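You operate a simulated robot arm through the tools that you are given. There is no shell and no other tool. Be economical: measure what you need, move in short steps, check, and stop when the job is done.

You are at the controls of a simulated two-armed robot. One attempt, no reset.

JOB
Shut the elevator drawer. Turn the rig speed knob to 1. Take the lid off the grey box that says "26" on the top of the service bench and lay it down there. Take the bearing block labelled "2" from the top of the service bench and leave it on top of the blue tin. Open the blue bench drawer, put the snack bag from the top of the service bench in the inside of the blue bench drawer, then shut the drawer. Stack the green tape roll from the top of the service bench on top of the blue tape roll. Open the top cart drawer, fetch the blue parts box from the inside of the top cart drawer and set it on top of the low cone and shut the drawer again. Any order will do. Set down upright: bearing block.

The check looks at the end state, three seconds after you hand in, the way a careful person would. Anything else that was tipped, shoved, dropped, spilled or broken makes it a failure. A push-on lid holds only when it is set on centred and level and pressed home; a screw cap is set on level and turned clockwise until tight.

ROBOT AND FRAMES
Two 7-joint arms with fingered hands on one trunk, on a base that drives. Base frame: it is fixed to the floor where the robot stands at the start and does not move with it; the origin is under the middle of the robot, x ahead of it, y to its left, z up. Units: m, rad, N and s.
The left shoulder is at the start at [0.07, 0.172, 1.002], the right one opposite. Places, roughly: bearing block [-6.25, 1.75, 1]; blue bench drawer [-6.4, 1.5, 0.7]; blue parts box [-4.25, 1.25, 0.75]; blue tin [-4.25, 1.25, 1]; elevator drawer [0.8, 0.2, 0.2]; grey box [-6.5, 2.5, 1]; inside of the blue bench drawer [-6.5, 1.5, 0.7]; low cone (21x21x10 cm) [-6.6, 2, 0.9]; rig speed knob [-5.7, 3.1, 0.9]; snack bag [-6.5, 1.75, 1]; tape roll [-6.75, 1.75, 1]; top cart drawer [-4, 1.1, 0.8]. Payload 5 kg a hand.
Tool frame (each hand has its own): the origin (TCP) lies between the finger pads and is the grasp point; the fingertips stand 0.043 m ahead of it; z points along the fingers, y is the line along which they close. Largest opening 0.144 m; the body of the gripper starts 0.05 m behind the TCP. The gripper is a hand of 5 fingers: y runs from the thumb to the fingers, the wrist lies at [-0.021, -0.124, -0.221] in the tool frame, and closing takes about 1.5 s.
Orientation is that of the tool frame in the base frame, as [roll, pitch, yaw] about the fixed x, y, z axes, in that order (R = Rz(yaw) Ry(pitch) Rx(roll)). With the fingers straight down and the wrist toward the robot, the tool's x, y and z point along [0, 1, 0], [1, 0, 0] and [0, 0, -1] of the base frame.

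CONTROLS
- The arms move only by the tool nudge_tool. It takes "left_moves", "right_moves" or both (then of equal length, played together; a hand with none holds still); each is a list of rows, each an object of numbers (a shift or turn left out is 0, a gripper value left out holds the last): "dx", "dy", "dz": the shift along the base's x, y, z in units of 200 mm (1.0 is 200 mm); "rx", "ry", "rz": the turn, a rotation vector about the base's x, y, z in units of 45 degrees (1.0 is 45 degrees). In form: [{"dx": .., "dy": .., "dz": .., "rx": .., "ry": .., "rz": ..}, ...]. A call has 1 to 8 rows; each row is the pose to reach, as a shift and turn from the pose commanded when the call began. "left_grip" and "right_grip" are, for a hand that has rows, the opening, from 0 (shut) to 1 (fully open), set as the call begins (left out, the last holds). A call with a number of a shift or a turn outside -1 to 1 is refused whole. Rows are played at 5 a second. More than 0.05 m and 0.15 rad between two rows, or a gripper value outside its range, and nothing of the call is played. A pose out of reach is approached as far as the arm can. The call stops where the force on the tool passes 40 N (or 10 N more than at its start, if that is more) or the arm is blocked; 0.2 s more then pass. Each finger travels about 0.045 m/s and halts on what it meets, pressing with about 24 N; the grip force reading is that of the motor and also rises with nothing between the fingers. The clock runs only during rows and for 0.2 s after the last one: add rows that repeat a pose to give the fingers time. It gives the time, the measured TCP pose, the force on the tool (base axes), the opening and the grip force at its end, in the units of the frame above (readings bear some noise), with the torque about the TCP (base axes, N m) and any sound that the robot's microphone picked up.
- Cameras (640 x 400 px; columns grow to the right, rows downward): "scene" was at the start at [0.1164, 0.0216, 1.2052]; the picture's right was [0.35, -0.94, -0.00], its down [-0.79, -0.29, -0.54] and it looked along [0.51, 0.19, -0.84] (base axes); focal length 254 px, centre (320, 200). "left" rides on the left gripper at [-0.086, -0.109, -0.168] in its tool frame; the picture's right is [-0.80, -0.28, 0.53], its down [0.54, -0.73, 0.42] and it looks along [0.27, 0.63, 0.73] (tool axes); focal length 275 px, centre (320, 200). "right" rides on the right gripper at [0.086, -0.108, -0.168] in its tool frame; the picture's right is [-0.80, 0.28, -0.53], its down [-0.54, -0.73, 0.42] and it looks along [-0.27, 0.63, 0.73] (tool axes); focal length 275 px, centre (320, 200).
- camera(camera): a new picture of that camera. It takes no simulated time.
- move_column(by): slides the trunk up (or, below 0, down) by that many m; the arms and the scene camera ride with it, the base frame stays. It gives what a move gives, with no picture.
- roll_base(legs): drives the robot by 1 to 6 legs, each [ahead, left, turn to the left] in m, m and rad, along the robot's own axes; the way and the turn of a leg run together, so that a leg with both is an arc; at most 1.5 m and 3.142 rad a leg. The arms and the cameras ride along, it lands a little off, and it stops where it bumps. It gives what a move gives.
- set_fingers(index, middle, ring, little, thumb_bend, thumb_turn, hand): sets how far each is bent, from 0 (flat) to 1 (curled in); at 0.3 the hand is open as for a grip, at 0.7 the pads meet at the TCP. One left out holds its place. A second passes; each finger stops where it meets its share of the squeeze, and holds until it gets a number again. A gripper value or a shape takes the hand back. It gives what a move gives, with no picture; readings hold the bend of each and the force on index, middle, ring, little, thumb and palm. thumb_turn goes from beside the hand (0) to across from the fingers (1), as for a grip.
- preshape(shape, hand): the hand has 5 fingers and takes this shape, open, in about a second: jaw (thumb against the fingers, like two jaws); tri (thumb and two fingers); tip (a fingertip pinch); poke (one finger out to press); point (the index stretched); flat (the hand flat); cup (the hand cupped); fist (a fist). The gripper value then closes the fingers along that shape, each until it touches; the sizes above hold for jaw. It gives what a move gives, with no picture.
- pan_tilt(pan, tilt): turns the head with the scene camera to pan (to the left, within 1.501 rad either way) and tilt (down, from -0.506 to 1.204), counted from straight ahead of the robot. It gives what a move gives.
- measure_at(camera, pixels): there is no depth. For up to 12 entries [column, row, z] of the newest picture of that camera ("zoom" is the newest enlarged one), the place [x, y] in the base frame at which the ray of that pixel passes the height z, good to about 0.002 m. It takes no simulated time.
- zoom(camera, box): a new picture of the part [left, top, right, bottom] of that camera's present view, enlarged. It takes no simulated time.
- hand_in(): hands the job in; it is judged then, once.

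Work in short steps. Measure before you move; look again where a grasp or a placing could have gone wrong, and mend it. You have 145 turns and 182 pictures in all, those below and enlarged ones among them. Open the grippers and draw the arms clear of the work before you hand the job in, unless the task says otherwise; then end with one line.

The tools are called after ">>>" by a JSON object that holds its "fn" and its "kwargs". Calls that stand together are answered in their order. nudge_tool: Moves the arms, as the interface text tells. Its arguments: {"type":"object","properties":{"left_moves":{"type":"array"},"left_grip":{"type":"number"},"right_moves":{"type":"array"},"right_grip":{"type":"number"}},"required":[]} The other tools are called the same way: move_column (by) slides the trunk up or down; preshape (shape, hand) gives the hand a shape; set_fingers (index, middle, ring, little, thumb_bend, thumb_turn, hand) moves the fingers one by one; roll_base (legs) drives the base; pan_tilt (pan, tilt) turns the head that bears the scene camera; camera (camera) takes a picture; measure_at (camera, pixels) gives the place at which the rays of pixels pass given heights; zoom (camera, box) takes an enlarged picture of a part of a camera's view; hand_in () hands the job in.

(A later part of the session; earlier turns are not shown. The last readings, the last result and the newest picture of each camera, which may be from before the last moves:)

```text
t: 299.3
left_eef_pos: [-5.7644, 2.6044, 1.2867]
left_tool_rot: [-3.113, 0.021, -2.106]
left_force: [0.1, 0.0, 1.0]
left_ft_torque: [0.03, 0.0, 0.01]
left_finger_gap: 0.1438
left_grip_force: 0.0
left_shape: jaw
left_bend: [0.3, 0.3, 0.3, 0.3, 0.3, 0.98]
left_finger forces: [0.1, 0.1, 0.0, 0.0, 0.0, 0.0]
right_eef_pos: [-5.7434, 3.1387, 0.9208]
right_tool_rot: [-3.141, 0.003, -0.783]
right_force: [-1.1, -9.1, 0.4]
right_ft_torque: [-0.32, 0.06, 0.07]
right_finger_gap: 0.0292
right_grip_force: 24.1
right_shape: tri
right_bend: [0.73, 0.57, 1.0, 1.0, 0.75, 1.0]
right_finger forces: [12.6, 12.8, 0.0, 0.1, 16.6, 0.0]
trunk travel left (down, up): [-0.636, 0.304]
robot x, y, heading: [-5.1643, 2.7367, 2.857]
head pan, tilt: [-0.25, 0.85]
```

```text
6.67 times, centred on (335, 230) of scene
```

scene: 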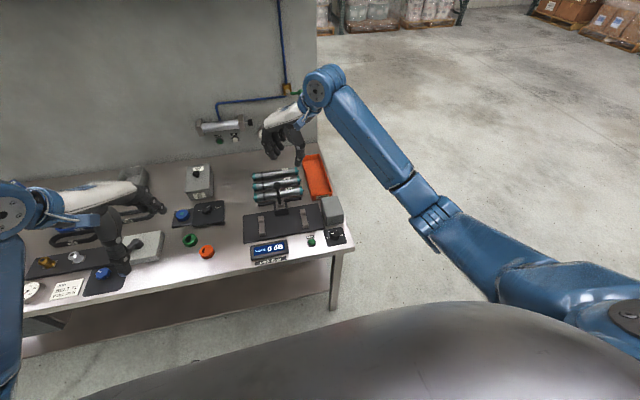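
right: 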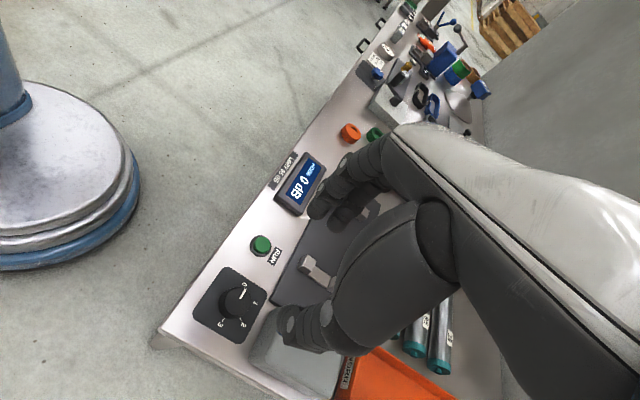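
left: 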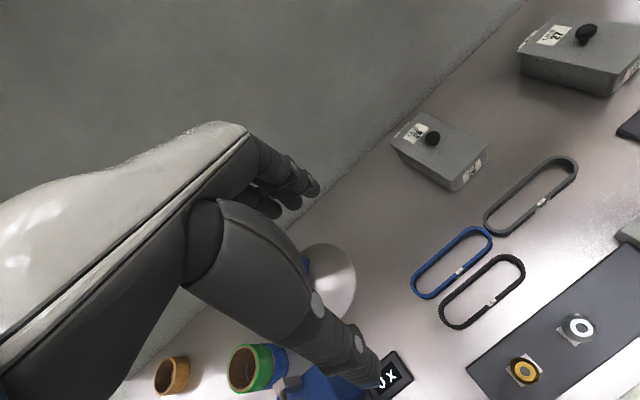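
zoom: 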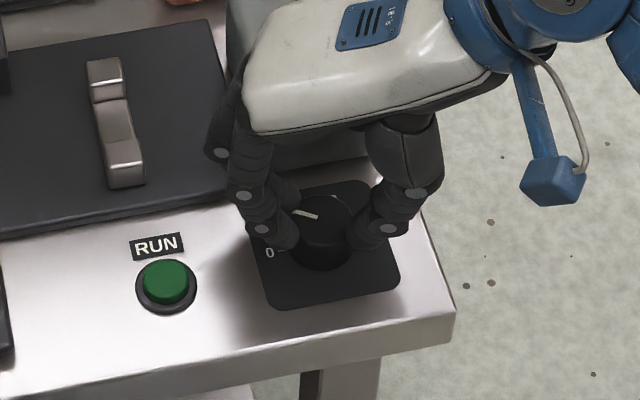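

The pointer is turning. I continue with the rest.

>>> {"fn": "nudge_tool", "kwargs": {"right_moves": [{"rz": -0.14}, {"rz": -0.28}, {"rz": -0.42}, {"rz": -0.56}, {"rz": -0.64}]}}

>>> {"fn": "zoom", "kwargs": {"camera": "scene", "box": [300, 200, 370, 260]}}

```text
t: 300.5
left_eef_pos: [-5.7638, 2.6021, 1.2865]
left_tool_rot: [-3.114, 0.023, -2.103]
left_force: [-0.6, 0.4, 0.3]
left_ft_torque: [-0.01, -0.01, 0.02]
left_finger_gap: 0.1438
left_grip_force: 0.1
left_shape: jaw
left_bend: [0.3, 0.3, 0.3, 0.3, 0.3, 0.98]
left_finger forces: [0.0, 0.0, 0.0, 0.0, 0.1, 0.0]
right_eef_pos: [-5.743, 3.1359, 0.9219]
right_tool_rot: [-3.139, 0.005, -1.281]
right_force: [0.2, -22.7, 3.0]
right_ft_torque: [0.33, 0.24, 1.67]
right_finger_gap: 0.0292
right_grip_force: 24.3
right_shape: tri
right_bend: [0.73, 0.55, 1.0, 1.0, 0.75, 1.0]
right_finger forces: [12.8, 39.7, 0.1, 0.0, 17.2, 0.1]
trunk travel left (down, up): [-0.636, 0.304]
robot x, y, heading: [-5.1654, 2.7367, 2.862]
head pan, tilt: [-0.25, 0.85]
```

```text
6.67 times, centred on (335, 230) of scene
```

zoom: 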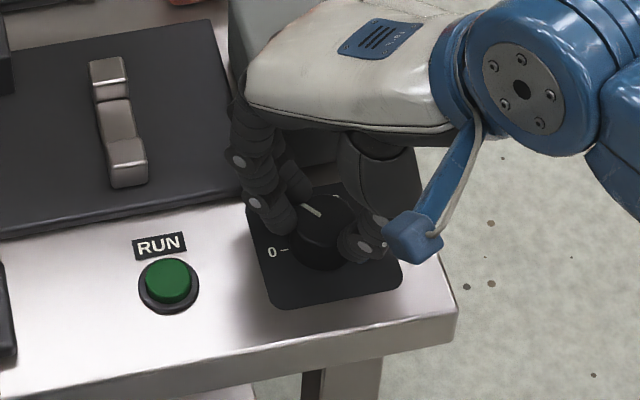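

Force is building up (middle finger 39.7 N, probably touching the block). I release, lift clear, and check the pointer.

>>> {"fn": "nudge_tool", "kwargs": {"right_moves": [{"dz": 0}, {"dz": 0}, {"dz": 0}, {"dz": 0}], "right_grip": 0.5}}

>>> {"fn": "nudge_tool", "kwargs": {"right_moves": [{"dz": 0.15}, {"dz": 0.3}, {"dz": 0.5}, {"dz": 0.7}, {"dz": 0.9}]}}

>>> {"fn": "zoom", "kwargs": {"camera": "scene", "box": [315, 222, 355, 250]}}

```text
t: 301.5
left_eef_pos: [-5.7628, 2.6036, 1.2857]
left_tool_rot: [-3.116, 0.02, -2.106]
left_force: [-0.1, 0.8, 1.0]
left_ft_torque: [0.01, -0.02, -0.01]
left_finger_gap: 0.144
left_grip_force: 0.0
left_shape: jaw
left_bend: [0.3, 0.3, 0.3, 0.3, 0.3, 0.98]
left_finger forces: [0.0, 0.0, 0.0, 0.0, 0.1, 0.0]
right_eef_pos: [-5.7412, 3.1393, 0.921]
right_tool_rot: [-3.139, 0.003, -1.281]
right_force: [18.4, -20.5, -7.0]
right_ft_torque: [0.2, -0.35, 1.43]
right_finger_gap: 0.068
right_grip_force: 0.1
right_shape: tri
right_bend: [0.74, 0.49, 0.99, 0.99, 0.7, 1.0]
right_finger forces: [0.0, 24.1, 0.1, 0.0, 0.0, 0.0]
trunk travel left (down, up): [-0.636, 0.304]
robot x, y, heading: [-5.1633, 2.7387, 2.86]
head pan, tilt: [-0.25, 0.85]
```

```text
t: 302.7
left_eef_pos: [-5.7638, 2.606, 1.2874]
left_tool_rot: [-3.112, 0.021, -2.107]
left_force: [-1.2, 0.2, 0.4]
left_ft_torque: [0.0, -0.03, 0.01]
left_finger_gap: 0.1439
left_grip_force: 0.1
left_shape: jaw
left_bend: [0.3, 0.3, 0.3, 0.3, 0.3, 0.98]
left_finger forces: [0.0, 0.0, 0.1, 0.0, 0.0, 0.1]
right_eef_pos: [-5.7431, 3.1411, 1.1002]
right_tool_rot: [-3.141, 0.003, -1.284]
right_force: [0.1, 0.4, -0.6]
right_ft_torque: [-0.03, -0.01, 0.0]
right_finger_gap: 0.072
right_grip_force: 0.0
right_shape: tri
right_bend: [0.74, 0.45, 0.99, 0.99, 0.7, 1.0]
right_finger forces: [0.1, 0.0, 0.1, 0.0, 0.0, 0.0]
trunk travel left (down, up): [-0.636, 0.304]
robot x, y, heading: [-5.1654, 2.7371, 2.856]
head pan, tilt: [-0.25, 0.85]
```

```text
14.29 times, centred on (335, 236) of scene
```

zoom: 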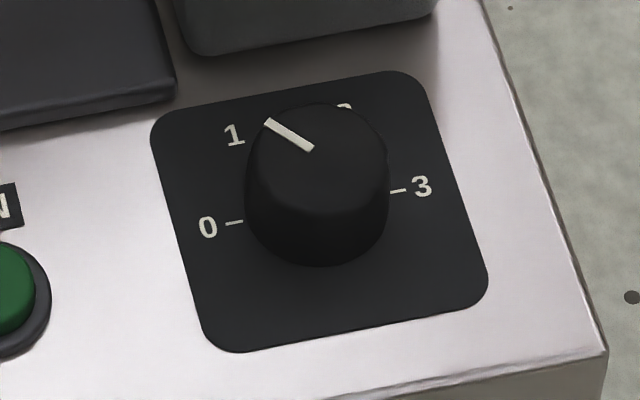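

I compute the pointer angle against the ticks.

>>> {"fn": "measure_at", "kwargs": {"camera": "zoom", "pixels": [[312, 150, 0.895], [268, 122, 0.895], [233, 134, 0.87], [226, 224, 0.87], [244, 221, 0.87], [390, 192, 0.87], [406, 189, 0.87], [208, 228, 0.87], [422, 187, 0.87]]}}

```text
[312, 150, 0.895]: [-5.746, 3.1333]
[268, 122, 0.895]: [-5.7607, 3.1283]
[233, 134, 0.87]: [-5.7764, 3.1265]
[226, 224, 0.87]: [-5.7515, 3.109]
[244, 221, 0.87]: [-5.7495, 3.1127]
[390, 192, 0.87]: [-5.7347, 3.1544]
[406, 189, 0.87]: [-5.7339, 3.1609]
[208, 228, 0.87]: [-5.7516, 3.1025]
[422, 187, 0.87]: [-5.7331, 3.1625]
```

The pointer is ~6–7° short of "1". I regrasp at a clear yaw and turn a further ~7.5°.

>>> {"fn": "nudge_tool", "kwargs": {"right_moves": [{"rz": 0.18, "dy": -0.01}, {"rz": 0.36, "dy": -0.02}, {"rz": 0.54, "dy": -0.02, "dz": -0.15}, {"rz": 0.7, "dy": -0.02, "dz": -0.35}, {"rz": 0.8, "dy": -0.02, "dz": -0.55}, {"rz": 0.8, "dy": -0.02, "dz": -0.75}, {"rz": 0.8, "dy": -0.02, "dz": -0.895}]}}

>>> {"fn": "nudge_tool", "kwargs": {"right_moves": [{"dz": 0}, {"dz": 0}, {"dz": 0}, {"dz": 0}, {"dz": 0}, {"dz": 0}], "right_grip": 0}}

>>> {"fn": "nudge_tool", "kwargs": {"right_moves": [{"rz": -0.06}, {"rz": -0.12}, {"rz": -0.17}, {"rz": -0.17}]}}

>>> {"fn": "nudge_tool", "kwargs": {"right_moves": [{"dz": 0}, {"dz": 0}, {"dz": 0}, {"dz": 0}], "right_grip": 0.5}}

>>> {"fn": "nudge_tool", "kwargs": {"right_moves": [{"dz": 0.15}, {"dz": 0.3}, {"dz": 0.5}, {"dz": 0.7}, {"dz": 0.9}]}}

>>> {"fn": "zoom", "kwargs": {"camera": "scene", "box": [315, 222, 355, 250]}}

```text
t: 304.3
left_eef_pos: [-5.7647, 2.6057, 1.2869]
left_tool_rot: [-3.113, 0.021, -2.106]
left_force: [0.4, 0.7, -1.2]
left_ft_torque: [-0.02, 0.01, -0.02]
left_finger_gap: 0.1436
left_grip_force: 0.0
left_shape: jaw
left_bend: [0.3, 0.3, 0.3, 0.3, 0.3, 0.98]
left_finger forces: [0.0, 0.0, 0.0, 0.0, 0.0, 0.0]
right_eef_pos: [-5.7441, 3.1375, 0.9219]
right_tool_rot: [3.141, 0.003, -0.655]
right_force: [-0.8, -0.6, -0.1]
right_ft_torque: [-0.01, -0.02, 0.02]
right_finger_gap: 0.0719
right_grip_force: 0.1
right_shape: tri
right_bend: [0.74, 0.45, 0.99, 0.99, 0.7, 1.0]
right_finger forces: [0.0, 0.0, 0.0, 0.0, 0.0, 0.0]
trunk travel left (down, up): [-0.636, 0.304]
robot x, y, heading: [-5.1637, 2.7391, 2.854]
head pan, tilt: [-0.25, 0.85]
```

```text
t: 305.7
left_eef_pos: [-5.7639, 2.6058, 1.2863]
left_tool_rot: [-3.114, 0.021, -2.106]
left_force: [0.1, 0.2, 0.9]
left_ft_torque: [0.0, 0.0, -0.02]
left_finger_gap: 0.1438
left_grip_force: 0.1
left_shape: jaw
left_bend: [0.3, 0.3, 0.3, 0.3, 0.3, 0.98]
left_finger forces: [0.1, 0.0, 0.0, 0.1, 0.1, 0.0]
right_eef_pos: [-5.7436, 3.1373, 0.9218]
right_tool_rot: [3.141, 0.003, -0.656]
right_force: [0.9, -1.0, 1.4]
right_ft_torque: [-0.01, -0.09, 0.0]
right_finger_gap: 0.0283
right_grip_force: 23.8
right_shape: tri
right_bend: [0.73, 0.58, 1.0, 1.0, 0.74, 1.0]
right_finger forces: [8.4, 9.4, 0.0, 0.0, 17.8, 0.0]
trunk travel left (down, up): [-0.636, 0.304]
robot x, y, heading: [-5.1612, 2.7387, 2.86]
head pan, tilt: [-0.25, 0.85]
```

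```text
t: 306.7
left_eef_pos: [-5.764, 2.605, 1.2859]
left_tool_rot: [-3.115, 0.021, -2.107]
left_force: [-0.5, 0.5, 0.2]
left_ft_torque: [0.0, 0.05, 0.0]
left_finger_gap: 0.1437
left_grip_force: 0.0
left_shape: jaw
left_bend: [0.3, 0.3, 0.3, 0.3, 0.3, 0.98]
left_finger forces: [0.0, 0.0, 0.0, 0.0, 0.0, 0.1]
right_eef_pos: [-5.743, 3.1366, 0.9218]
right_tool_rot: [-3.141, 0.002, -0.789]
right_force: [-0.4, -1.4, 1.0]
right_ft_torque: [-0.05, 0.02, -0.01]
right_finger_gap: 0.0284
right_grip_force: 24.5
right_shape: tri
right_bend: [0.73, 0.58, 1.0, 1.0, 0.74, 1.0]
right_finger forces: [8.5, 11.3, 0.0, 0.0, 16.7, 0.0]
trunk travel left (down, up): [-0.636, 0.304]
robot x, y, heading: [-5.1649, 2.7384, 2.858]
head pan, tilt: [-0.25, 0.85]
```

```text
t: 307.7
left_eef_pos: [-5.7646, 2.6058, 1.2867]
left_tool_rot: [-3.114, 0.02, -2.106]
left_force: [1.0, -0.4, -0.7]
left_ft_torque: [0.04, 0.02, -0.03]
left_finger_gap: 0.1437
left_grip_force: 0.1
left_shape: jaw
left_bend: [0.3, 0.3, 0.3, 0.3, 0.3, 0.98]
left_finger forces: [0.0, 0.0, 0.0, 0.0, 0.0, 0.1]
right_eef_pos: [-5.7427, 3.138, 0.9218]
right_tool_rot: [-3.141, 0.002, -0.788]
right_force: [0.3, -0.1, -0.3]
right_ft_torque: [0.01, 0.04, -0.02]
right_finger_gap: 0.0714
right_grip_force: 0.0
right_shape: tri
right_bend: [0.74, 0.45, 0.99, 0.99, 0.7, 1.0]
right_finger forces: [0.1, 0.0, 0.0, 0.0, 0.1, 0.0]
trunk travel left (down, up): [-0.636, 0.304]
robot x, y, heading: [-5.163, 2.7374, 2.854]
head pan, tilt: [-0.25, 0.85]
```

```text
t: 308.9
left_eef_pos: [-5.764, 2.6061, 1.286]
left_tool_rot: [-3.113, 0.022, -2.106]
left_force: [0.3, -0.3, 0.1]
left_ft_torque: [0.0, 0.07, -0.03]
left_finger_gap: 0.144
left_grip_force: 0.1
left_shape: jaw
left_bend: [0.3, 0.3, 0.3, 0.3, 0.3, 0.98]
left_finger forces: [0.0, 0.0, 0.1, 0.0, 0.0, 0.0]
right_eef_pos: [-5.7428, 3.1364, 1.1005]
right_tool_rot: [-3.14, 0.0, -0.788]
right_force: [0.2, -0.6, 0.2]
right_ft_torque: [0.03, 0.05, 0.0]
right_finger_gap: 0.0716
right_grip_force: 0.0
right_shape: tri
right_bend: [0.74, 0.45, 0.99, 0.99, 0.7, 1.0]
right_finger forces: [0.1, 0.0, 0.1, 0.1, 0.0, 0.0]
trunk travel left (down, up): [-0.636, 0.304]
robot x, y, heading: [-5.1608, 2.7379, 2.856]
head pan, tilt: [-0.25, 0.85]
```

```text
14.29 times, centred on (335, 236) of scene
```

zoom: 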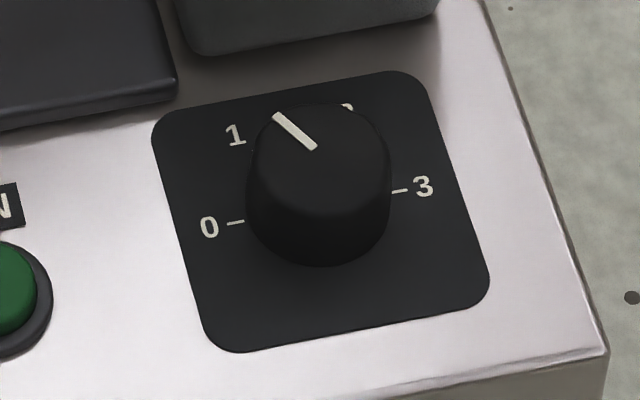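

The pointer is now on "1". Next, the blue bench drawer: I tidy the right hand and drive to the left end of the bench.

>>> {"fn": "nudge_tool", "kwargs": {"right_moves": [{"rz": -0.15, "dz": 0.1}, {"rz": -0.3, "dz": 0.25}, {"rz": -0.45, "dz": 0.4}, {"rz": -0.6, "dz": 0.55}, {"rz": -0.75, "dz": 0.7}, {"rz": -0.9, "dz": 0.8}]}}

>>> {"fn": "preshape", "kwargs": {"shape": "jaw", "hand": "right"}}

>>> {"fn": "roll_base", "kwargs": {"legs": [[-0.2, 0, 0], [0, 0.7, 0], [0, 0.68, 0]]}}

>>> {"fn": "pan_tilt", "kwargs": {"pan": 0.25, "tilt": 0.75}}

>>> {"fn": "camera", "kwargs": {"camera": "scene"}}

```text
t: 310.3
left_eef_pos: [-5.7643, 2.6053, 1.2853]
left_tool_rot: [-3.113, 0.021, -2.106]
left_force: [-1.5, 0.2, 0.7]
left_ft_torque: [0.02, -0.03, -0.04]
left_finger_gap: 0.1437
left_grip_force: 0.1
left_shape: jaw
left_bend: [0.3, 0.3, 0.3, 0.3, 0.3, 0.98]
left_finger forces: [0.1, 0.1, 0.0, 0.1, 0.0, 0.0]
right_eef_pos: [-5.7444, 3.1366, 1.263]
right_tool_rot: [-3.142, 0.003, -1.497]
right_force: [-0.2, 0.1, -0.2]
right_ft_torque: [0.01, 0.01, 0.03]
right_finger_gap: 0.0717
right_grip_force: 0.0
right_shape: tri
right_bend: [0.74, 0.45, 0.99, 0.99, 0.7, 1.0]
right_finger forces: [0.0, 0.1, 0.1, 0.0, 0.1, 0.1]
trunk travel left (down, up): [-0.636, 0.304]
robot x, y, heading: [-5.1616, 2.7362, 2.859]
head pan, tilt: [-0.25, 0.85]
```

```text
t: 311.2
left_eef_pos: [-5.7647, 2.6072, 1.2855]
left_tool_rot: [-3.113, 0.022, -2.107]
left_force: [0.2, 0.0, -0.2]
left_ft_torque: [-0.01, -0.01, 0.0]
left_finger_gap: 0.1438
left_grip_force: 0.1
left_shape: jaw
left_bend: [0.3, 0.3, 0.3, 0.3, 0.3, 0.98]
left_finger forces: [0.0, 0.0, 0.1, 0.0, 0.1, 0.1]
right_eef_pos: [-5.7425, 3.1364, 1.2622]
right_tool_rot: [3.14, 0.001, -1.496]
right_force: [-0.2, -0.1, 0.8]
right_ft_torque: [-0.01, 0.03, 0.01]
right_finger_gap: 0.144
right_grip_force: 0.1
right_shape: jaw
right_bend: [0.3, 0.3, 0.3, 0.3, 0.3, 0.98]
right_finger forces: [0.1, 0.0, 0.0, 0.0, 0.0, 0.0]
trunk travel left (down, up): [-0.636, 0.304]
robot x, y, heading: [-5.1607, 2.7392, 2.857]
head pan, tilt: [-0.25, 0.85]
```

```text
t: 319.6
left_eef_pos: [-5.96, 1.226, 1.2873]
left_tool_rot: [-3.113, 0.021, -2.105]
left_force: [-0.1, -0.1, 0.5]
left_ft_torque: [-0.01, -0.02, 0.01]
left_finger_gap: 0.1438
left_grip_force: 0.0
left_shape: jaw
left_bend: [0.3, 0.3, 0.3, 0.3, 0.3, 0.98]
left_finger forces: [0.0, 0.0, 0.0, 0.0, 0.1, 0.1]
right_eef_pos: [-5.9399, 1.756, 1.2625]
right_tool_rot: [3.141, 0.003, -1.494]
right_force: [0.4, -0.2, 0.0]
right_ft_torque: [-0.01, 0.0, -0.02]
right_finger_gap: 0.144
right_grip_force: 0.1
right_shape: jaw
right_bend: [0.3, 0.3, 0.3, 0.3, 0.3, 0.98]
right_finger forces: [0.0, 0.0, 0.0, 0.0, 0.0, 0.1]
trunk travel left (down, up): [-0.636, 0.304]
robot x, y, heading: [-5.3594, 1.3598, 2.862]
head pan, tilt: [-0.25, 0.85]
```

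```text
t: 320.5
left_eef_pos: [-5.9607, 1.2238, 1.287]
left_tool_rot: [-3.116, 0.021, -2.104]
left_force: [1.1, -0.6, 0.0]
left_ft_torque: [0.01, 0.01, 0.01]
left_finger_gap: 0.1438
left_grip_force: 0.0
left_shape: jaw
left_bend: [0.3, 0.3, 0.3, 0.3, 0.3, 0.98]
left_finger forces: [0.0, 0.1, 0.0, 0.0, 0.1, 0.0]
right_eef_pos: [-5.9411, 1.755, 1.2614]
right_tool_rot: [3.14, 0.004, -1.495]
right_force: [-0.7, -0.8, 0.7]
right_ft_torque: [0.0, -0.01, -0.05]
right_finger_gap: 0.1438
right_grip_force: 0.0
right_shape: jaw
right_bend: [0.3, 0.3, 0.3, 0.3, 0.3, 0.98]
right_finger forces: [0.0, 0.0, 0.0, 0.0, 0.0, 0.1]
trunk travel left (down, up): [-0.636, 0.304]
robot x, y, heading: [-5.3616, 1.3556, 2.86]
head pan, tilt: [0.25, 0.75]
```

```text
53 pictures are left
```

scene: 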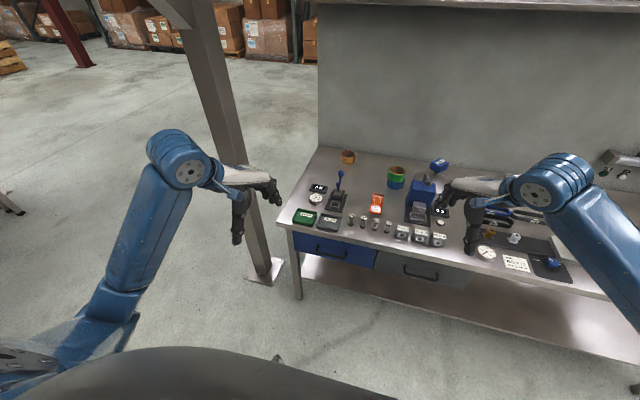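

I zoom on the blue drawer handle and triangulate with the left camera.

>>> {"fn": "zoom", "kwargs": {"camera": "scene", "box": [270, 200, 400, 300]}}

>>> {"fn": "camera", "kwargs": {"camera": "left"}}

```text
4.00 times, centred on (335, 250) of scene
```

zoom: 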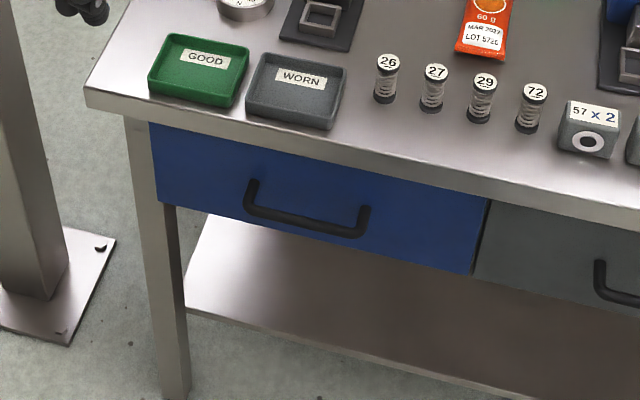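

```text
51 pictures are left
```

left: 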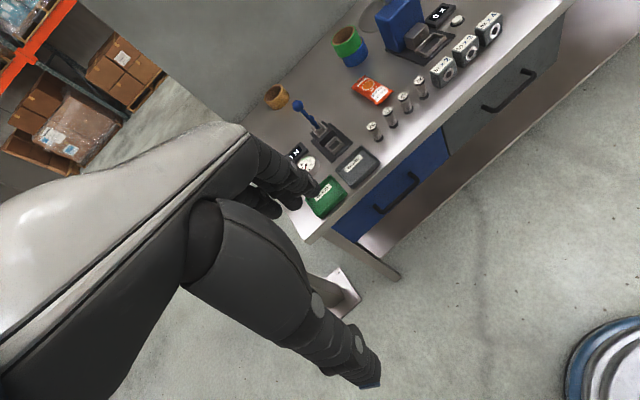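

>>> {"fn": "measure_at", "kwargs": {"camera": "zoom", "pixels": [[248, 207, 0.76], [248, 207, 0.73], [358, 233, 0.76], [358, 233, 0.73], [156, 152, 0.83], [486, 200, 0.83]]}}

>>> {"fn": "measure_at", "kwargs": {"camera": "left", "pixels": [[379, 212, 0.76], [379, 212, 0.73], [417, 180, 0.76], [417, 180, 0.73], [417, 180, 0.79], [379, 212, 0.79]]}}

```text
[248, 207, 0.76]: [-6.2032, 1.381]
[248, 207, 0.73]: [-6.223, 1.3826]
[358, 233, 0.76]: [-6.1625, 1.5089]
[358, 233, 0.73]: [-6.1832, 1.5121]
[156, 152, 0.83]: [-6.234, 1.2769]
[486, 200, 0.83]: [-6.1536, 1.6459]
```

```text
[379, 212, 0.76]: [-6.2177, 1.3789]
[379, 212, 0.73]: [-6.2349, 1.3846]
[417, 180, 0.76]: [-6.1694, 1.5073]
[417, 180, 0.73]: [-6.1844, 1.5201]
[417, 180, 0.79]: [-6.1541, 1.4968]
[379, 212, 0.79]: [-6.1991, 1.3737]
```

Handle bar centre ≈(-6.193,1.446), z≈0.75, along the bench. I pull the right hand back, lower the trunk, and turn the left hand to horizontal facing the handle.

>>> {"fn": "nudge_tool", "kwargs": {"right_moves": [{"dx": 0.2}, {"dx": 0.4}, {"dx": 0.5}], "left_moves": [{"rz": 0.1}, {"rz": 0.2}, {"rz": 0.29}], "left_grip": 0.6}}

>>> {"fn": "move_column", "kwargs": {"by": -0.4}}

>>> {"fn": "nudge_tool", "kwargs": {"left_moves": [{"rx": 0.057, "ry": 0.18, "dx": 0.05, "dy": 0.1}, {"rx": 0.114, "ry": 0.36, "dx": 0.05, "dy": 0.2}, {"rx": 0.171, "ry": 0.54, "dx": 0.05, "dy": 0.35}, {"rx": 0.228, "ry": 0.72, "dx": 0.05, "dy": 0.5, "dz": -0.05}, {"rx": 0.285, "ry": 0.9, "dx": 0.0, "dy": 0.65, "dz": -0.1}]}}

>>> {"fn": "nudge_tool", "kwargs": {"left_moves": [{"rx": 0.057, "ry": 0.18, "dy": 0.05, "dz": -0.1}, {"rx": 0.114, "ry": 0.36, "dx": -0.1, "dy": 0.1, "dz": -0.25}, {"rx": 0.171, "ry": 0.54, "dx": -0.2, "dy": 0.15, "dz": -0.4}, {"rx": 0.228, "ry": 0.72, "dx": -0.3, "dy": 0.2, "dz": -0.5}, {"rx": 0.285, "ry": 0.9, "dx": -0.4, "dy": 0.22, "dz": -0.585}]}}

>>> {"fn": "zoom", "kwargs": {"camera": "scene", "box": [240, 180, 400, 320]}}

```text
t: 321.3
left_eef_pos: [-5.9611, 1.2244, 1.2862]
left_tool_rot: [-3.113, 0.02, -1.874]
left_force: [-0.3, 0.4, 0.1]
left_ft_torque: [-0.01, 0.05, 0.01]
left_finger_gap: 0.0871
left_grip_force: 0.0
left_shape: jaw
left_bend: [0.28, 0.41, 0.38, 0.43, 0.65, 1.0]
left_finger forces: [0.1, 0.1, 0.1, 0.0, 0.0, 0.1]
right_eef_pos: [-5.8414, 1.7554, 1.2611]
right_tool_rot: [3.141, 0.003, -1.495]
right_force: [0.5, 0.9, 0.3]
right_ft_torque: [0.03, 0.0, 0.0]
right_finger_gap: 0.1437
right_grip_force: 0.1
right_shape: jaw
right_bend: [0.3, 0.3, 0.3, 0.3, 0.3, 0.98]
right_finger forces: [0.0, 0.0, 0.0, 0.0, 0.1, 0.1]
trunk travel left (down, up): [-0.636, 0.304]
robot x, y, heading: [-5.3602, 1.3571, 2.859]
head pan, tilt: [0.25, 0.75]
```

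```text
t: 325.1
left_eef_pos: [-5.9605, 1.2242, 0.8874]
left_tool_rot: [-3.113, 0.022, -1.876]
left_force: [-0.4, 0.5, 0.4]
left_ft_torque: [-0.01, 0.0, -0.01]
left_finger_gap: 0.0869
left_grip_force: 0.0
left_shape: jaw
left_bend: [0.28, 0.41, 0.38, 0.43, 0.65, 1.0]
left_finger forces: [0.0, 0.0, 0.0, 0.0, 0.1, 0.0]
right_eef_pos: [-5.8415, 1.7554, 0.8619]
right_tool_rot: [-3.141, 0.001, -1.494]
right_force: [-0.2, -0.1, -0.2]
right_ft_torque: [-0.06, -0.01, -0.02]
right_finger_gap: 0.1441
right_grip_force: 0.2
right_shape: jaw
right_bend: [0.3, 0.3, 0.3, 0.3, 0.3, 0.98]
right_finger forces: [0.0, 0.0, 0.0, 0.0, 0.0, 0.0]
trunk travel left (down, up): [-0.236, 0.704]
robot x, y, heading: [-5.3584, 1.3572, 2.859]
head pan, tilt: [0.25, 0.75]
```

```text
t: 326.4
left_eef_pos: [-5.9725, 1.3641, 0.8563]
left_tool_rot: [2.427, 0.016, -1.892]
left_force: [1.5, -0.2, 1.0]
left_ft_torque: [-0.02, 0.0, 0.02]
left_finger_gap: 0.0865
left_grip_force: 0.0
left_shape: jaw
left_bend: [0.74, 0.41, 0.38, 0.43, 0.65, 1.0]
left_finger forces: [0.0, 0.0, 0.1, 0.0, 0.1, 0.0]
left hand out of reach, approached as far as the arm can: row 1, 2, 3, 4, 5
right_eef_pos: [-5.8416, 1.7539, 0.8611]
right_tool_rot: [3.141, 0.002, -1.493]
right_force: [0.0, 0.8, 0.8]
right_ft_torque: [0.02, 0.01, -0.01]
right_finger_gap: 0.1438
right_grip_force: 0.1
right_shape: jaw
right_bend: [0.3, 0.3, 0.3, 0.3, 0.3, 0.98]
right_finger forces: [0.1, 0.1, 0.0, 0.0, 0.1, 0.0]
trunk travel left (down, up): [-0.236, 0.704]
robot x, y, heading: [-5.3598, 1.3566, 2.86]
head pan, tilt: [0.25, 0.75]
```

```text
t: 327.8
left_eef_pos: [-6.0551, 1.3674, 0.7154]
left_tool_rot: [1.712, -0.125, -1.926]
left_force: [-1.0, 0.3, 0.0]
left_ft_torque: [0.01, 0.01, 0.01]
left_finger_gap: 0.0865
left_grip_force: 0.0
left_shape: jaw
left_bend: [0.74, 0.41, 0.38, 0.43, 0.65, 1.0]
left_finger forces: [0.0, 0.0, 0.0, 0.0, 0.1, 0.0]
right_eef_pos: [-5.8419, 1.7551, 0.8609]
right_tool_rot: [-3.141, 0.003, -1.493]
right_force: [-0.6, 0.4, -0.2]
right_ft_torque: [-0.03, -0.06, 0.04]
right_finger_gap: 0.1438
right_grip_force: 0.1
right_shape: jaw
right_bend: [0.3, 0.3, 0.3, 0.3, 0.3, 0.98]
right_finger forces: [0.1, 0.0, 0.1, 0.0, 0.0, 0.0]
trunk travel left (down, up): [-0.236, 0.704]
robot x, y, heading: [-5.3628, 1.3565, 2.856]
head pan, tilt: [0.25, 0.75]
stopped in row 5 (left hand): the arm was blocked; the commanded pose is now the measured one
```

```text
2.86 times, centred on (320, 250) of scene
```

zoom: 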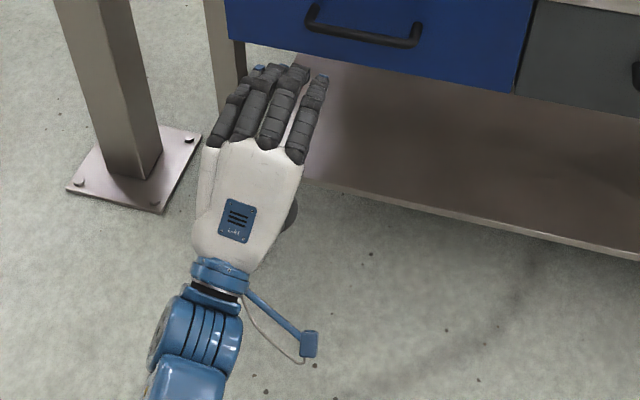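

The hand is nearly horizontal in front of and below the handle. I align it sideways and up, then move in around the bar.

>>> {"fn": "nudge_tool", "kwargs": {"left_moves": [{"dy": 0.12, "dz": 0.09, "dx": 0.03}, {"dy": 0.24, "dz": 0.175, "dx": 0.03}, {"dy": 0.28, "dz": 0.175, "dx": -0.15}, {"dy": 0.32, "dz": 0.175, "dx": -0.35}, {"dy": 0.36, "dz": 0.175, "dx": -0.52}]}}

>>> {"fn": "zoom", "kwargs": {"camera": "scene", "box": [250, 200, 390, 300]}}

>>> {"fn": "camera", "kwargs": {"camera": "left"}}

```text
t: 328.9
left_eef_pos: [-6.1589, 1.4415, 0.7508]
left_tool_rot: [1.712, -0.12, -1.926]
left_force: [0.5, -0.2, -0.9]
left_ft_torque: [0.02, 0.0, 0.01]
left_finger_gap: 0.0862
left_grip_force: 0.0
left_shape: jaw
left_bend: [0.74, 0.41, 0.38, 0.43, 0.65, 1.0]
left_finger forces: [0.0, 0.1, 0.0, 0.0, 0.1, 0.0]
right_eef_pos: [-5.8411, 1.7533, 0.8608]
right_tool_rot: [-3.141, 0.001, -1.493]
right_force: [-0.5, 1.0, 0.3]
right_ft_torque: [-0.03, 0.0, 0.01]
right_finger_gap: 0.1441
right_grip_force: 0.1
right_shape: jaw
right_bend: [0.3, 0.3, 0.3, 0.3, 0.3, 0.98]
right_finger forces: [0.0, 0.0, 0.1, 0.0, 0.0, 0.0]
trunk travel left (down, up): [-0.236, 0.704]
robot x, y, heading: [-5.3584, 1.3581, 2.856]
head pan, tilt: [0.25, 0.75]
```

```text
4.00 times, centred on (320, 250) of scene
```

zoom: 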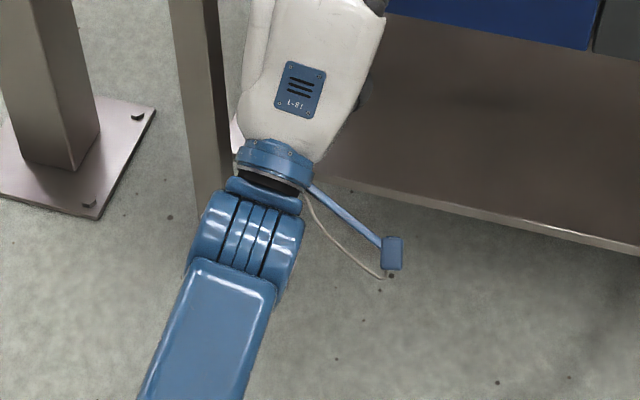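

```text
48 pictures are left
```

left: 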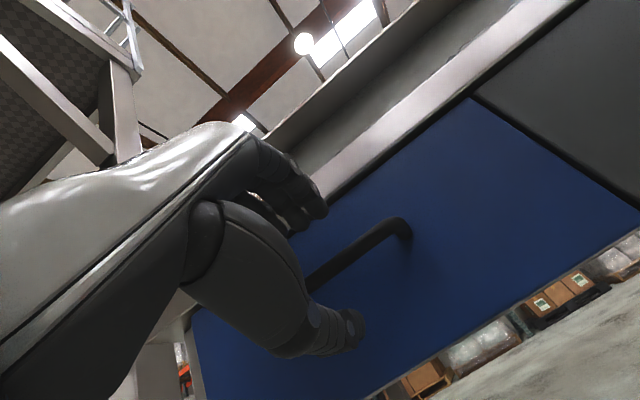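

The bar is between fingers and thumb. I advance 2 cm more and close.

>>> {"fn": "nudge_tool", "kwargs": {"left_moves": [{"dx": -0.05, "dy": 0.015}, {"dx": -0.11, "dy": 0.03}]}}

>>> {"fn": "nudge_tool", "kwargs": {"left_moves": [{"dz": 0}, {"dz": 0}, {"dz": 0}, {"dz": 0}, {"dz": 0}, {"dz": 0}, {"dz": 0}], "left_grip": 0}}

>>> {"fn": "roll_base", "kwargs": {"legs": [[-0.1, 0, 0]]}}

>>> {"fn": "pan_tilt", "kwargs": {"pan": 0.25, "tilt": 0.65}}

>>> {"fn": "camera", "kwargs": {"camera": "scene"}}

```text
t: 329.6
left_eef_pos: [-6.1804, 1.4468, 0.7514]
left_tool_rot: [1.712, -0.122, -1.928]
left_force: [0.8, 0.4, 0.3]
left_ft_torque: [-0.03, 0.0, 0.01]
left_finger_gap: 0.0861
left_grip_force: 0.1
left_shape: jaw
left_bend: [0.74, 0.41, 0.38, 0.43, 0.65, 1.0]
left_finger forces: [0.1, 0.0, 0.0, 0.0, 0.0, 0.0]
right_eef_pos: [-5.8408, 1.7547, 0.8625]
right_tool_rot: [3.141, 0.001, -1.494]
right_force: [-0.3, -0.3, -0.9]
right_ft_torque: [0.01, 0.05, 0.01]
right_finger_gap: 0.1442
right_grip_force: 0.0
right_shape: jaw
right_bend: [0.3, 0.3, 0.3, 0.3, 0.3, 0.98]
right_finger forces: [0.0, 0.0, 0.0, 0.0, 0.0, 0.0]
trunk travel left (down, up): [-0.236, 0.704]
robot x, y, heading: [-5.3634, 1.3584, 2.859]
head pan, tilt: [0.25, 0.75]
```

```text
t: 331.1
left_eef_pos: [-6.1807, 1.4476, 0.7496]
left_tool_rot: [1.714, -0.122, -1.923]
left_force: [-4.2, 0.0, -6.0]
left_ft_torque: [0.07, -0.09, 0.0]
left_finger_gap: 0.0036
left_grip_force: 24.1
left_shape: jaw
left_bend: [0.7, 0.7, 0.7, 0.7, 0.75, 1.0]
left_finger forces: [12.2, 0.8, 0.0, 0.0, 19.8, 0.1]
right_eef_pos: [-5.8412, 1.7543, 0.8604]
right_tool_rot: [-3.139, 0.002, -1.494]
right_force: [-0.8, -0.1, 0.4]
right_ft_torque: [0.04, -0.03, 0.0]
right_finger_gap: 0.1442
right_grip_force: 0.0
right_shape: jaw
right_bend: [0.3, 0.3, 0.3, 0.3, 0.3, 0.98]
right_finger forces: [0.0, 0.1, 0.1, 0.0, 0.0, 0.0]
trunk travel left (down, up): [-0.236, 0.704]
robot x, y, heading: [-5.3596, 1.3607, 2.859]
head pan, tilt: [0.25, 0.75]
```

```text
t: 332.3
left_eef_pos: [-6.0851, 1.4166, 0.7503]
left_tool_rot: [1.712, -0.12, -1.924]
left_force: [-2.9, -9.0, -13.0]
left_ft_torque: [-0.01, -0.18, 0.18]
left_finger_gap: 0.0044
left_grip_force: 24.4
left_shape: jaw
left_bend: [0.7, 0.7, 0.7, 0.7, 0.75, 1.0]
left_finger forces: [11.0, 0.1, 0.1, 0.0, 21.9, 0.1]
right_eef_pos: [-5.7464, 1.7256, 0.8614]
right_tool_rot: [-3.141, 0.003, -1.493]
right_force: [-0.1, -0.4, 0.5]
right_ft_torque: [0.02, 0.04, 0.0]
right_finger_gap: 0.1441
right_grip_force: 0.1
right_shape: jaw
right_bend: [0.3, 0.3, 0.3, 0.3, 0.3, 0.98]
right_finger forces: [0.0, 0.0, 0.1, 0.0, 0.0, 0.0]
trunk travel left (down, up): [-0.236, 0.704]
robot x, y, heading: [-5.2622, 1.3306, 2.862]
head pan, tilt: [0.25, 0.75]
```

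```text
t: 333.0
left_eef_pos: [-6.0855, 1.4157, 0.7487]
left_tool_rot: [1.715, -0.122, -1.922]
left_force: [-0.3, -5.9, -6.1]
left_ft_torque: [0.08, -0.1, 0.09]
left_finger_gap: 0.0044
left_grip_force: 23.7
left_shape: jaw
left_bend: [0.7, 0.7, 0.7, 0.7, 0.75, 1.0]
left_finger forces: [11.9, 0.0, 0.1, 0.0, 19.3, 0.0]
right_eef_pos: [-5.7458, 1.726, 0.8607]
right_tool_rot: [-3.141, 0.005, -1.493]
right_force: [0.6, -1.3, 0.3]
right_ft_torque: [0.02, 0.03, 0.0]
right_finger_gap: 0.1441
right_grip_force: 0.1
right_shape: jaw
right_bend: [0.3, 0.3, 0.3, 0.3, 0.3, 0.98]
right_finger forces: [0.0, 0.0, 0.0, 0.0, 0.0, 0.0]
trunk travel left (down, up): [-0.236, 0.704]
robot x, y, heading: [-5.2646, 1.3299, 2.863]
head pan, tilt: [0.25, 0.649]
```

```text
47 pictures are left
```

scene: 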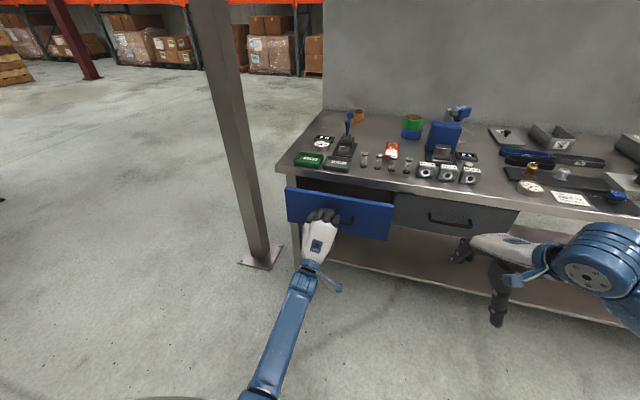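

The drawer slides out. I pull another 0.13 m, then release and back the hand off.

>>> {"fn": "roll_base", "kwargs": {"legs": [[-0.13, 0, 0]]}}

>>> {"fn": "nudge_tool", "kwargs": {"left_moves": [{"dz": 0}, {"dz": 0}, {"dz": 0}, {"dz": 0}, {"dx": 0.15, "dy": -0.05}, {"dx": 0.35, "dy": -0.11}, {"dx": 0.5, "dy": -0.16}], "left_grip": 0.6}}

>>> {"fn": "nudge_tool", "kwargs": {"left_moves": [{"dz": 0.15, "dy": -0.1, "rx": -0.05, "ry": -0.16}, {"dz": 0.3, "dy": -0.2, "rx": -0.1, "ry": -0.32}, {"dz": 0.45, "dy": -0.3, "rx": -0.15, "ry": -0.48}, {"dz": 0.6, "dy": -0.4, "rx": -0.2, "ry": -0.64}, {"dz": 0.75, "dy": -0.5, "rx": -0.25, "ry": -0.8}, {"dz": 0.9, "dy": -0.6, "rx": -0.3, "ry": -0.95}]}}

>>> {"fn": "move_column", "kwargs": {"by": 0.35}}

>>> {"fn": "camera", "kwargs": {"camera": "scene"}}

```text
t: 334.3
left_eef_pos: [-5.9594, 1.3822, 0.7501]
left_tool_rot: [1.714, -0.121, -1.924]
left_force: [-2.7, -5.1, -10.8]
left_ft_torque: [-0.03, -0.13, 0.05]
left_finger_gap: 0.0041
left_grip_force: 23.7
left_shape: jaw
left_bend: [0.7, 0.7, 0.7, 0.7, 0.75, 1.0]
left_finger forces: [2.0, 0.0, 0.0, 0.1, 20.8, 0.0]
right_eef_pos: [-5.6197, 1.69, 0.8617]
right_tool_rot: [3.141, 0.002, -1.493]
right_force: [0.9, -0.8, 0.5]
right_ft_torque: [0.03, 0.05, 0.0]
right_finger_gap: 0.1441
right_grip_force: 0.1
right_shape: jaw
right_bend: [0.3, 0.3, 0.3, 0.3, 0.3, 0.98]
right_finger forces: [0.1, 0.0, 0.0, 0.0, 0.0, 0.1]
trunk travel left (down, up): [-0.236, 0.704]
robot x, y, heading: [-5.1357, 1.293, 2.859]
head pan, tilt: [0.25, 0.649]
```

```text
t: 335.9
left_eef_pos: [-5.8591, 1.3526, 0.7492]
left_tool_rot: [1.714, -0.122, -1.926]
left_force: [-0.8, 0.7, 0.7]
left_ft_torque: [-0.01, -0.05, -0.02]
left_finger_gap: 0.0863
left_grip_force: 0.0
left_shape: jaw
left_bend: [0.74, 0.41, 0.38, 0.43, 0.66, 1.0]
left_finger forces: [0.0, 0.0, 0.1, 0.0, 0.0, 0.0]
right_eef_pos: [-5.6196, 1.6905, 0.862]
right_tool_rot: [-3.141, 0.003, -1.492]
right_force: [0.2, -0.8, -0.4]
right_ft_torque: [0.03, -0.01, 0.02]
right_finger_gap: 0.1439
right_grip_force: 0.1
right_shape: jaw
right_bend: [0.3, 0.3, 0.3, 0.3, 0.3, 0.98]
right_finger forces: [0.0, 0.0, 0.0, 0.0, 0.0, 0.0]
trunk travel left (down, up): [-0.236, 0.704]
robot x, y, heading: [-5.1372, 1.2965, 2.858]
head pan, tilt: [0.25, 0.649]
```

```text
t: 337.3
left_eef_pos: [-5.8596, 1.2306, 0.9296]
left_tool_rot: [2.497, -0.051, -1.998]
left_force: [-0.3, -0.8, -0.2]
left_ft_torque: [0.01, 0.03, 0.0]
left_finger_gap: 0.0862
left_grip_force: 0.1
left_shape: jaw
left_bend: [0.74, 0.41, 0.38, 0.43, 0.66, 1.0]
left_finger forces: [0.0, 0.0, 0.1, 0.0, 0.1, 0.0]
right_eef_pos: [-5.6198, 1.6901, 0.8609]
right_tool_rot: [3.141, 0.004, -1.492]
right_force: [-0.5, 0.2, -0.8]
right_ft_torque: [0.02, -0.01, 0.0]
right_finger_gap: 0.144
right_grip_force: 0.1
right_shape: jaw
right_bend: [0.3, 0.3, 0.3, 0.3, 0.3, 0.98]
right_finger forces: [0.0, 0.1, 0.1, 0.1, 0.0, 0.0]
trunk travel left (down, up): [-0.236, 0.704]
robot x, y, heading: [-5.1423, 1.294, 2.857]
head pan, tilt: [0.25, 0.649]
```

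```text
t: 340.7
left_eef_pos: [-5.8597, 1.2311, 1.2803]
left_tool_rot: [2.497, -0.052, -1.997]
left_force: [-0.6, 0.0, 0.2]
left_ft_torque: [-0.01, 0.02, -0.01]
left_finger_gap: 0.0864
left_grip_force: 0.1
left_shape: jaw
left_bend: [0.74, 0.41, 0.38, 0.43, 0.66, 1.0]
left_finger forces: [0.1, 0.1, 0.1, 0.1, 0.0, 0.1]
right_eef_pos: [-5.6198, 1.6904, 1.2112]
right_tool_rot: [3.142, 0.005, -1.495]
right_force: [-0.5, -0.1, 0.3]
right_ft_torque: [0.04, 0.0, 0.01]
right_finger_gap: 0.144
right_grip_force: 0.0
right_shape: jaw
right_bend: [0.3, 0.3, 0.3, 0.3, 0.3, 0.98]
right_finger forces: [0.0, 0.0, 0.0, 0.0, 0.0, 0.1]
trunk travel left (down, up): [-0.586, 0.354]
robot x, y, heading: [-5.1398, 1.2925, 2.859]
head pan, tilt: [0.25, 0.649]
```

```text
46 pictures are left
```

scene: 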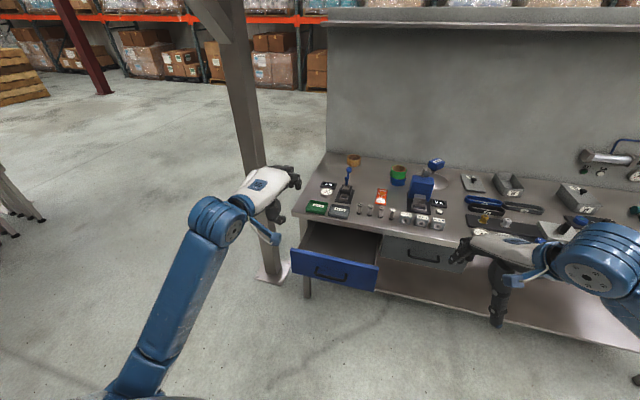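

The drawer is open ~0.23 m. I drive 0.42 m forward to reach the snack bag with the right hand, and zoom on it.

>>> {"fn": "roll_base", "kwargs": {"legs": [[0.42, 0.03, 0]]}}

>>> {"fn": "pan_tilt", "kwargs": {"pan": 0.0, "tilt": 0.85}}

>>> {"fn": "camera", "kwargs": {"camera": "scene"}}

```text
t: 343.3
left_eef_pos: [-6.2677, 1.3178, 1.2803]
left_tool_rot: [2.495, -0.052, -1.994]
left_force: [0.6, 0.0, -0.3]
left_ft_torque: [0.01, 0.0, 0.02]
left_finger_gap: 0.0863
left_grip_force: 0.0
left_shape: jaw
left_bend: [0.74, 0.41, 0.38, 0.43, 0.66, 1.0]
left_finger forces: [0.0, 0.1, 0.1, 0.1, 0.0, 0.0]
right_eef_pos: [-6.0313, 1.7769, 1.2121]
right_tool_rot: [3.139, 0.004, -1.491]
right_force: [0.6, 0.7, -0.3]
right_ft_torque: [0.02, 0.0, -0.02]
right_finger_gap: 0.1441
right_grip_force: 0.0
right_shape: jaw
right_bend: [0.3, 0.3, 0.3, 0.3, 0.3, 0.98]
right_finger forces: [0.0, 0.0, 0.0, 0.0, 0.1, 0.0]
trunk travel left (down, up): [-0.586, 0.354]
robot x, y, heading: [-5.5482, 1.3816, 2.862]
head pan, tilt: [0.25, 0.649]
```

```text
t: 344.0
left_eef_pos: [-6.2699, 1.3173, 1.2789]
left_tool_rot: [2.497, -0.051, -1.996]
left_force: [-0.5, 0.2, 0.3]
left_ft_torque: [0.01, 0.0, 0.0]
left_finger_gap: 0.0863
left_grip_force: 0.1
left_shape: jaw
left_bend: [0.74, 0.41, 0.38, 0.43, 0.66, 1.0]
left_finger forces: [0.1, 0.0, 0.0, 0.0, 0.0, 0.1]
right_eef_pos: [-6.0306, 1.7765, 1.2116]
right_tool_rot: [3.14, 0.003, -1.49]
right_force: [-0.7, 0.5, -0.6]
right_ft_torque: [0.0, -0.05, 0.01]
right_finger_gap: 0.1441
right_grip_force: 0.0
right_shape: jaw
right_bend: [0.3, 0.3, 0.3, 0.3, 0.3, 0.98]
right_finger forces: [0.1, 0.0, 0.1, 0.0, 0.0, 0.0]
trunk travel left (down, up): [-0.586, 0.354]
robot x, y, heading: [-5.5445, 1.3831, 2.864]
head pan, tilt: [0.0, 0.85]
```

```text
45 pictures are left
```

scene: 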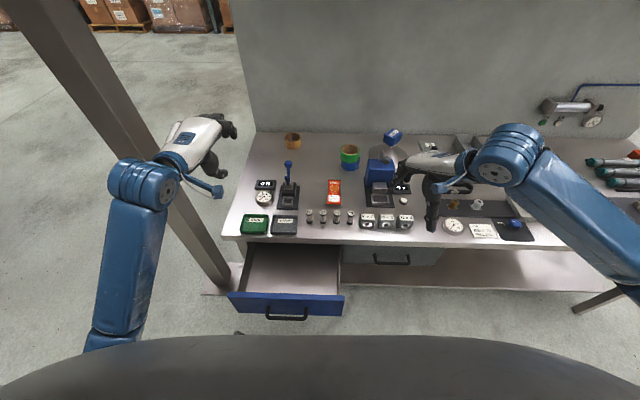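

>>> {"fn": "zoom", "kwargs": {"camera": "scene", "box": [290, 165, 420, 245]}}

>>> {"fn": "measure_at", "kwargs": {"camera": "scene", "pixels": [[232, 293, 0.81], [344, 297, 0.81], [247, 247, 0.72], [337, 296, 0.75]]}}

```text
4.92 times, centred on (355, 205) of scene
```

zoom: 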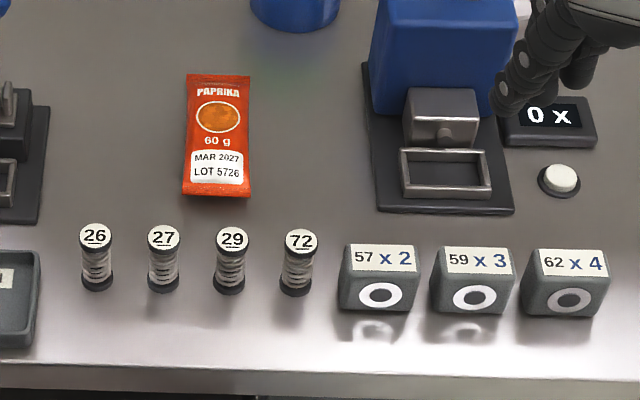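

```text
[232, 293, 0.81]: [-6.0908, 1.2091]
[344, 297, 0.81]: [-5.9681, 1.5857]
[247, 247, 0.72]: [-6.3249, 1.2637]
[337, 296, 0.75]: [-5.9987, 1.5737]
```

>>> {"fn": "measure_at", "kwargs": {"camera": "zoom", "pixels": [[218, 135, 0.88], [187, 76, 0.87], [250, 76, 0.87], [251, 196, 0.87], [183, 192, 0.87], [376, 258, 0.91], [345, 246, 0.91], [412, 246, 0.91], [378, 296, 0.89]]}}

>>> {"fn": "nudge_tool", "kwargs": {"right_moves": [{"rz": 0.17, "dx": -0.1}, {"rz": 0.34, "dx": -0.2, "dy": 0.03}, {"rz": 0.51, "dx": -0.3, "dy": 0.03}, {"rz": 0.68, "dx": -0.4, "dy": 0.03}, {"rz": 0.85, "dx": -0.5, "dy": 0}], "right_grip": 0.75}}

>>> {"fn": "nudge_tool", "kwargs": {"right_moves": [{"rz": 0.17, "dx": -0.15, "dy": -0.05}, {"rz": 0.34, "dx": -0.3, "dy": -0.1}, {"rz": 0.51, "dx": -0.45, "dy": -0.15}, {"rz": 0.68, "dx": -0.6, "dy": -0.2}]}}

```text
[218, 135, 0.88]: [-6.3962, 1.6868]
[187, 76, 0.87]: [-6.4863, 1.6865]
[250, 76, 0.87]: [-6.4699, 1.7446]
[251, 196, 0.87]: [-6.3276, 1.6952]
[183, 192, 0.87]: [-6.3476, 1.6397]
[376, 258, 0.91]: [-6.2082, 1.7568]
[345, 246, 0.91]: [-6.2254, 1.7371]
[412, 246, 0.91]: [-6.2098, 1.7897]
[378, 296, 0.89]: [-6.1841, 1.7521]
```

```text
t: 345.2
left_eef_pos: [-6.271, 1.3172, 1.2794]
left_tool_rot: [2.497, -0.052, -1.993]
left_force: [-0.8, 0.8, -1.4]
left_ft_torque: [0.04, 0.01, -0.01]
left_finger_gap: 0.0864
left_grip_force: 0.0
left_shape: jaw
left_bend: [0.74, 0.41, 0.38, 0.43, 0.66, 1.0]
left_finger forces: [0.0, 0.0, 0.1, 0.1, 0.0, 0.1]
right_eef_pos: [-6.134, 1.7766, 1.2104]
right_tool_rot: [3.14, 0.001, -0.823]
right_force: [0.1, 0.5, -0.7]
right_ft_torque: [0.03, -0.01, 0.0]
right_finger_gap: 0.108
right_grip_force: 0.0
right_shape: jaw
right_bend: [0.26, 0.36, 0.33, 0.34, 0.56, 0.99]
right_finger forces: [0.0, 0.0, 0.1, 0.0, 0.1, 0.0]
trunk travel left (down, up): [-0.586, 0.354]
robot x, y, heading: [-5.5478, 1.3786, 2.858]
head pan, tilt: [0.0, 0.85]
```

```text
t: 346.2
left_eef_pos: [-6.272, 1.3157, 1.2769]
left_tool_rot: [2.498, -0.051, -1.996]
left_force: [0.1, -0.3, -0.7]
left_ft_torque: [0.02, -0.03, -0.03]
left_finger_gap: 0.0863
left_grip_force: 0.0
left_shape: jaw
left_bend: [0.74, 0.41, 0.38, 0.43, 0.66, 1.0]
left_finger forces: [0.1, 0.0, 0.0, 0.1, 0.0, 0.0]
right_eef_pos: [-6.2527, 1.7351, 1.2101]
right_tool_rot: [-3.141, 0.001, -0.288]
right_force: [-0.5, 0.7, 0.7]
right_ft_torque: [-0.01, -0.04, 0.03]
right_finger_gap: 0.1081
right_grip_force: 0.2
right_shape: jaw
right_bend: [0.26, 0.36, 0.33, 0.34, 0.56, 0.99]
right_finger forces: [0.1, 0.0, 0.0, 0.0, 0.0, 0.1]
trunk travel left (down, up): [-0.586, 0.354]
robot x, y, heading: [-5.5534, 1.3819, 2.86]
head pan, tilt: [0.0, 0.85]
```

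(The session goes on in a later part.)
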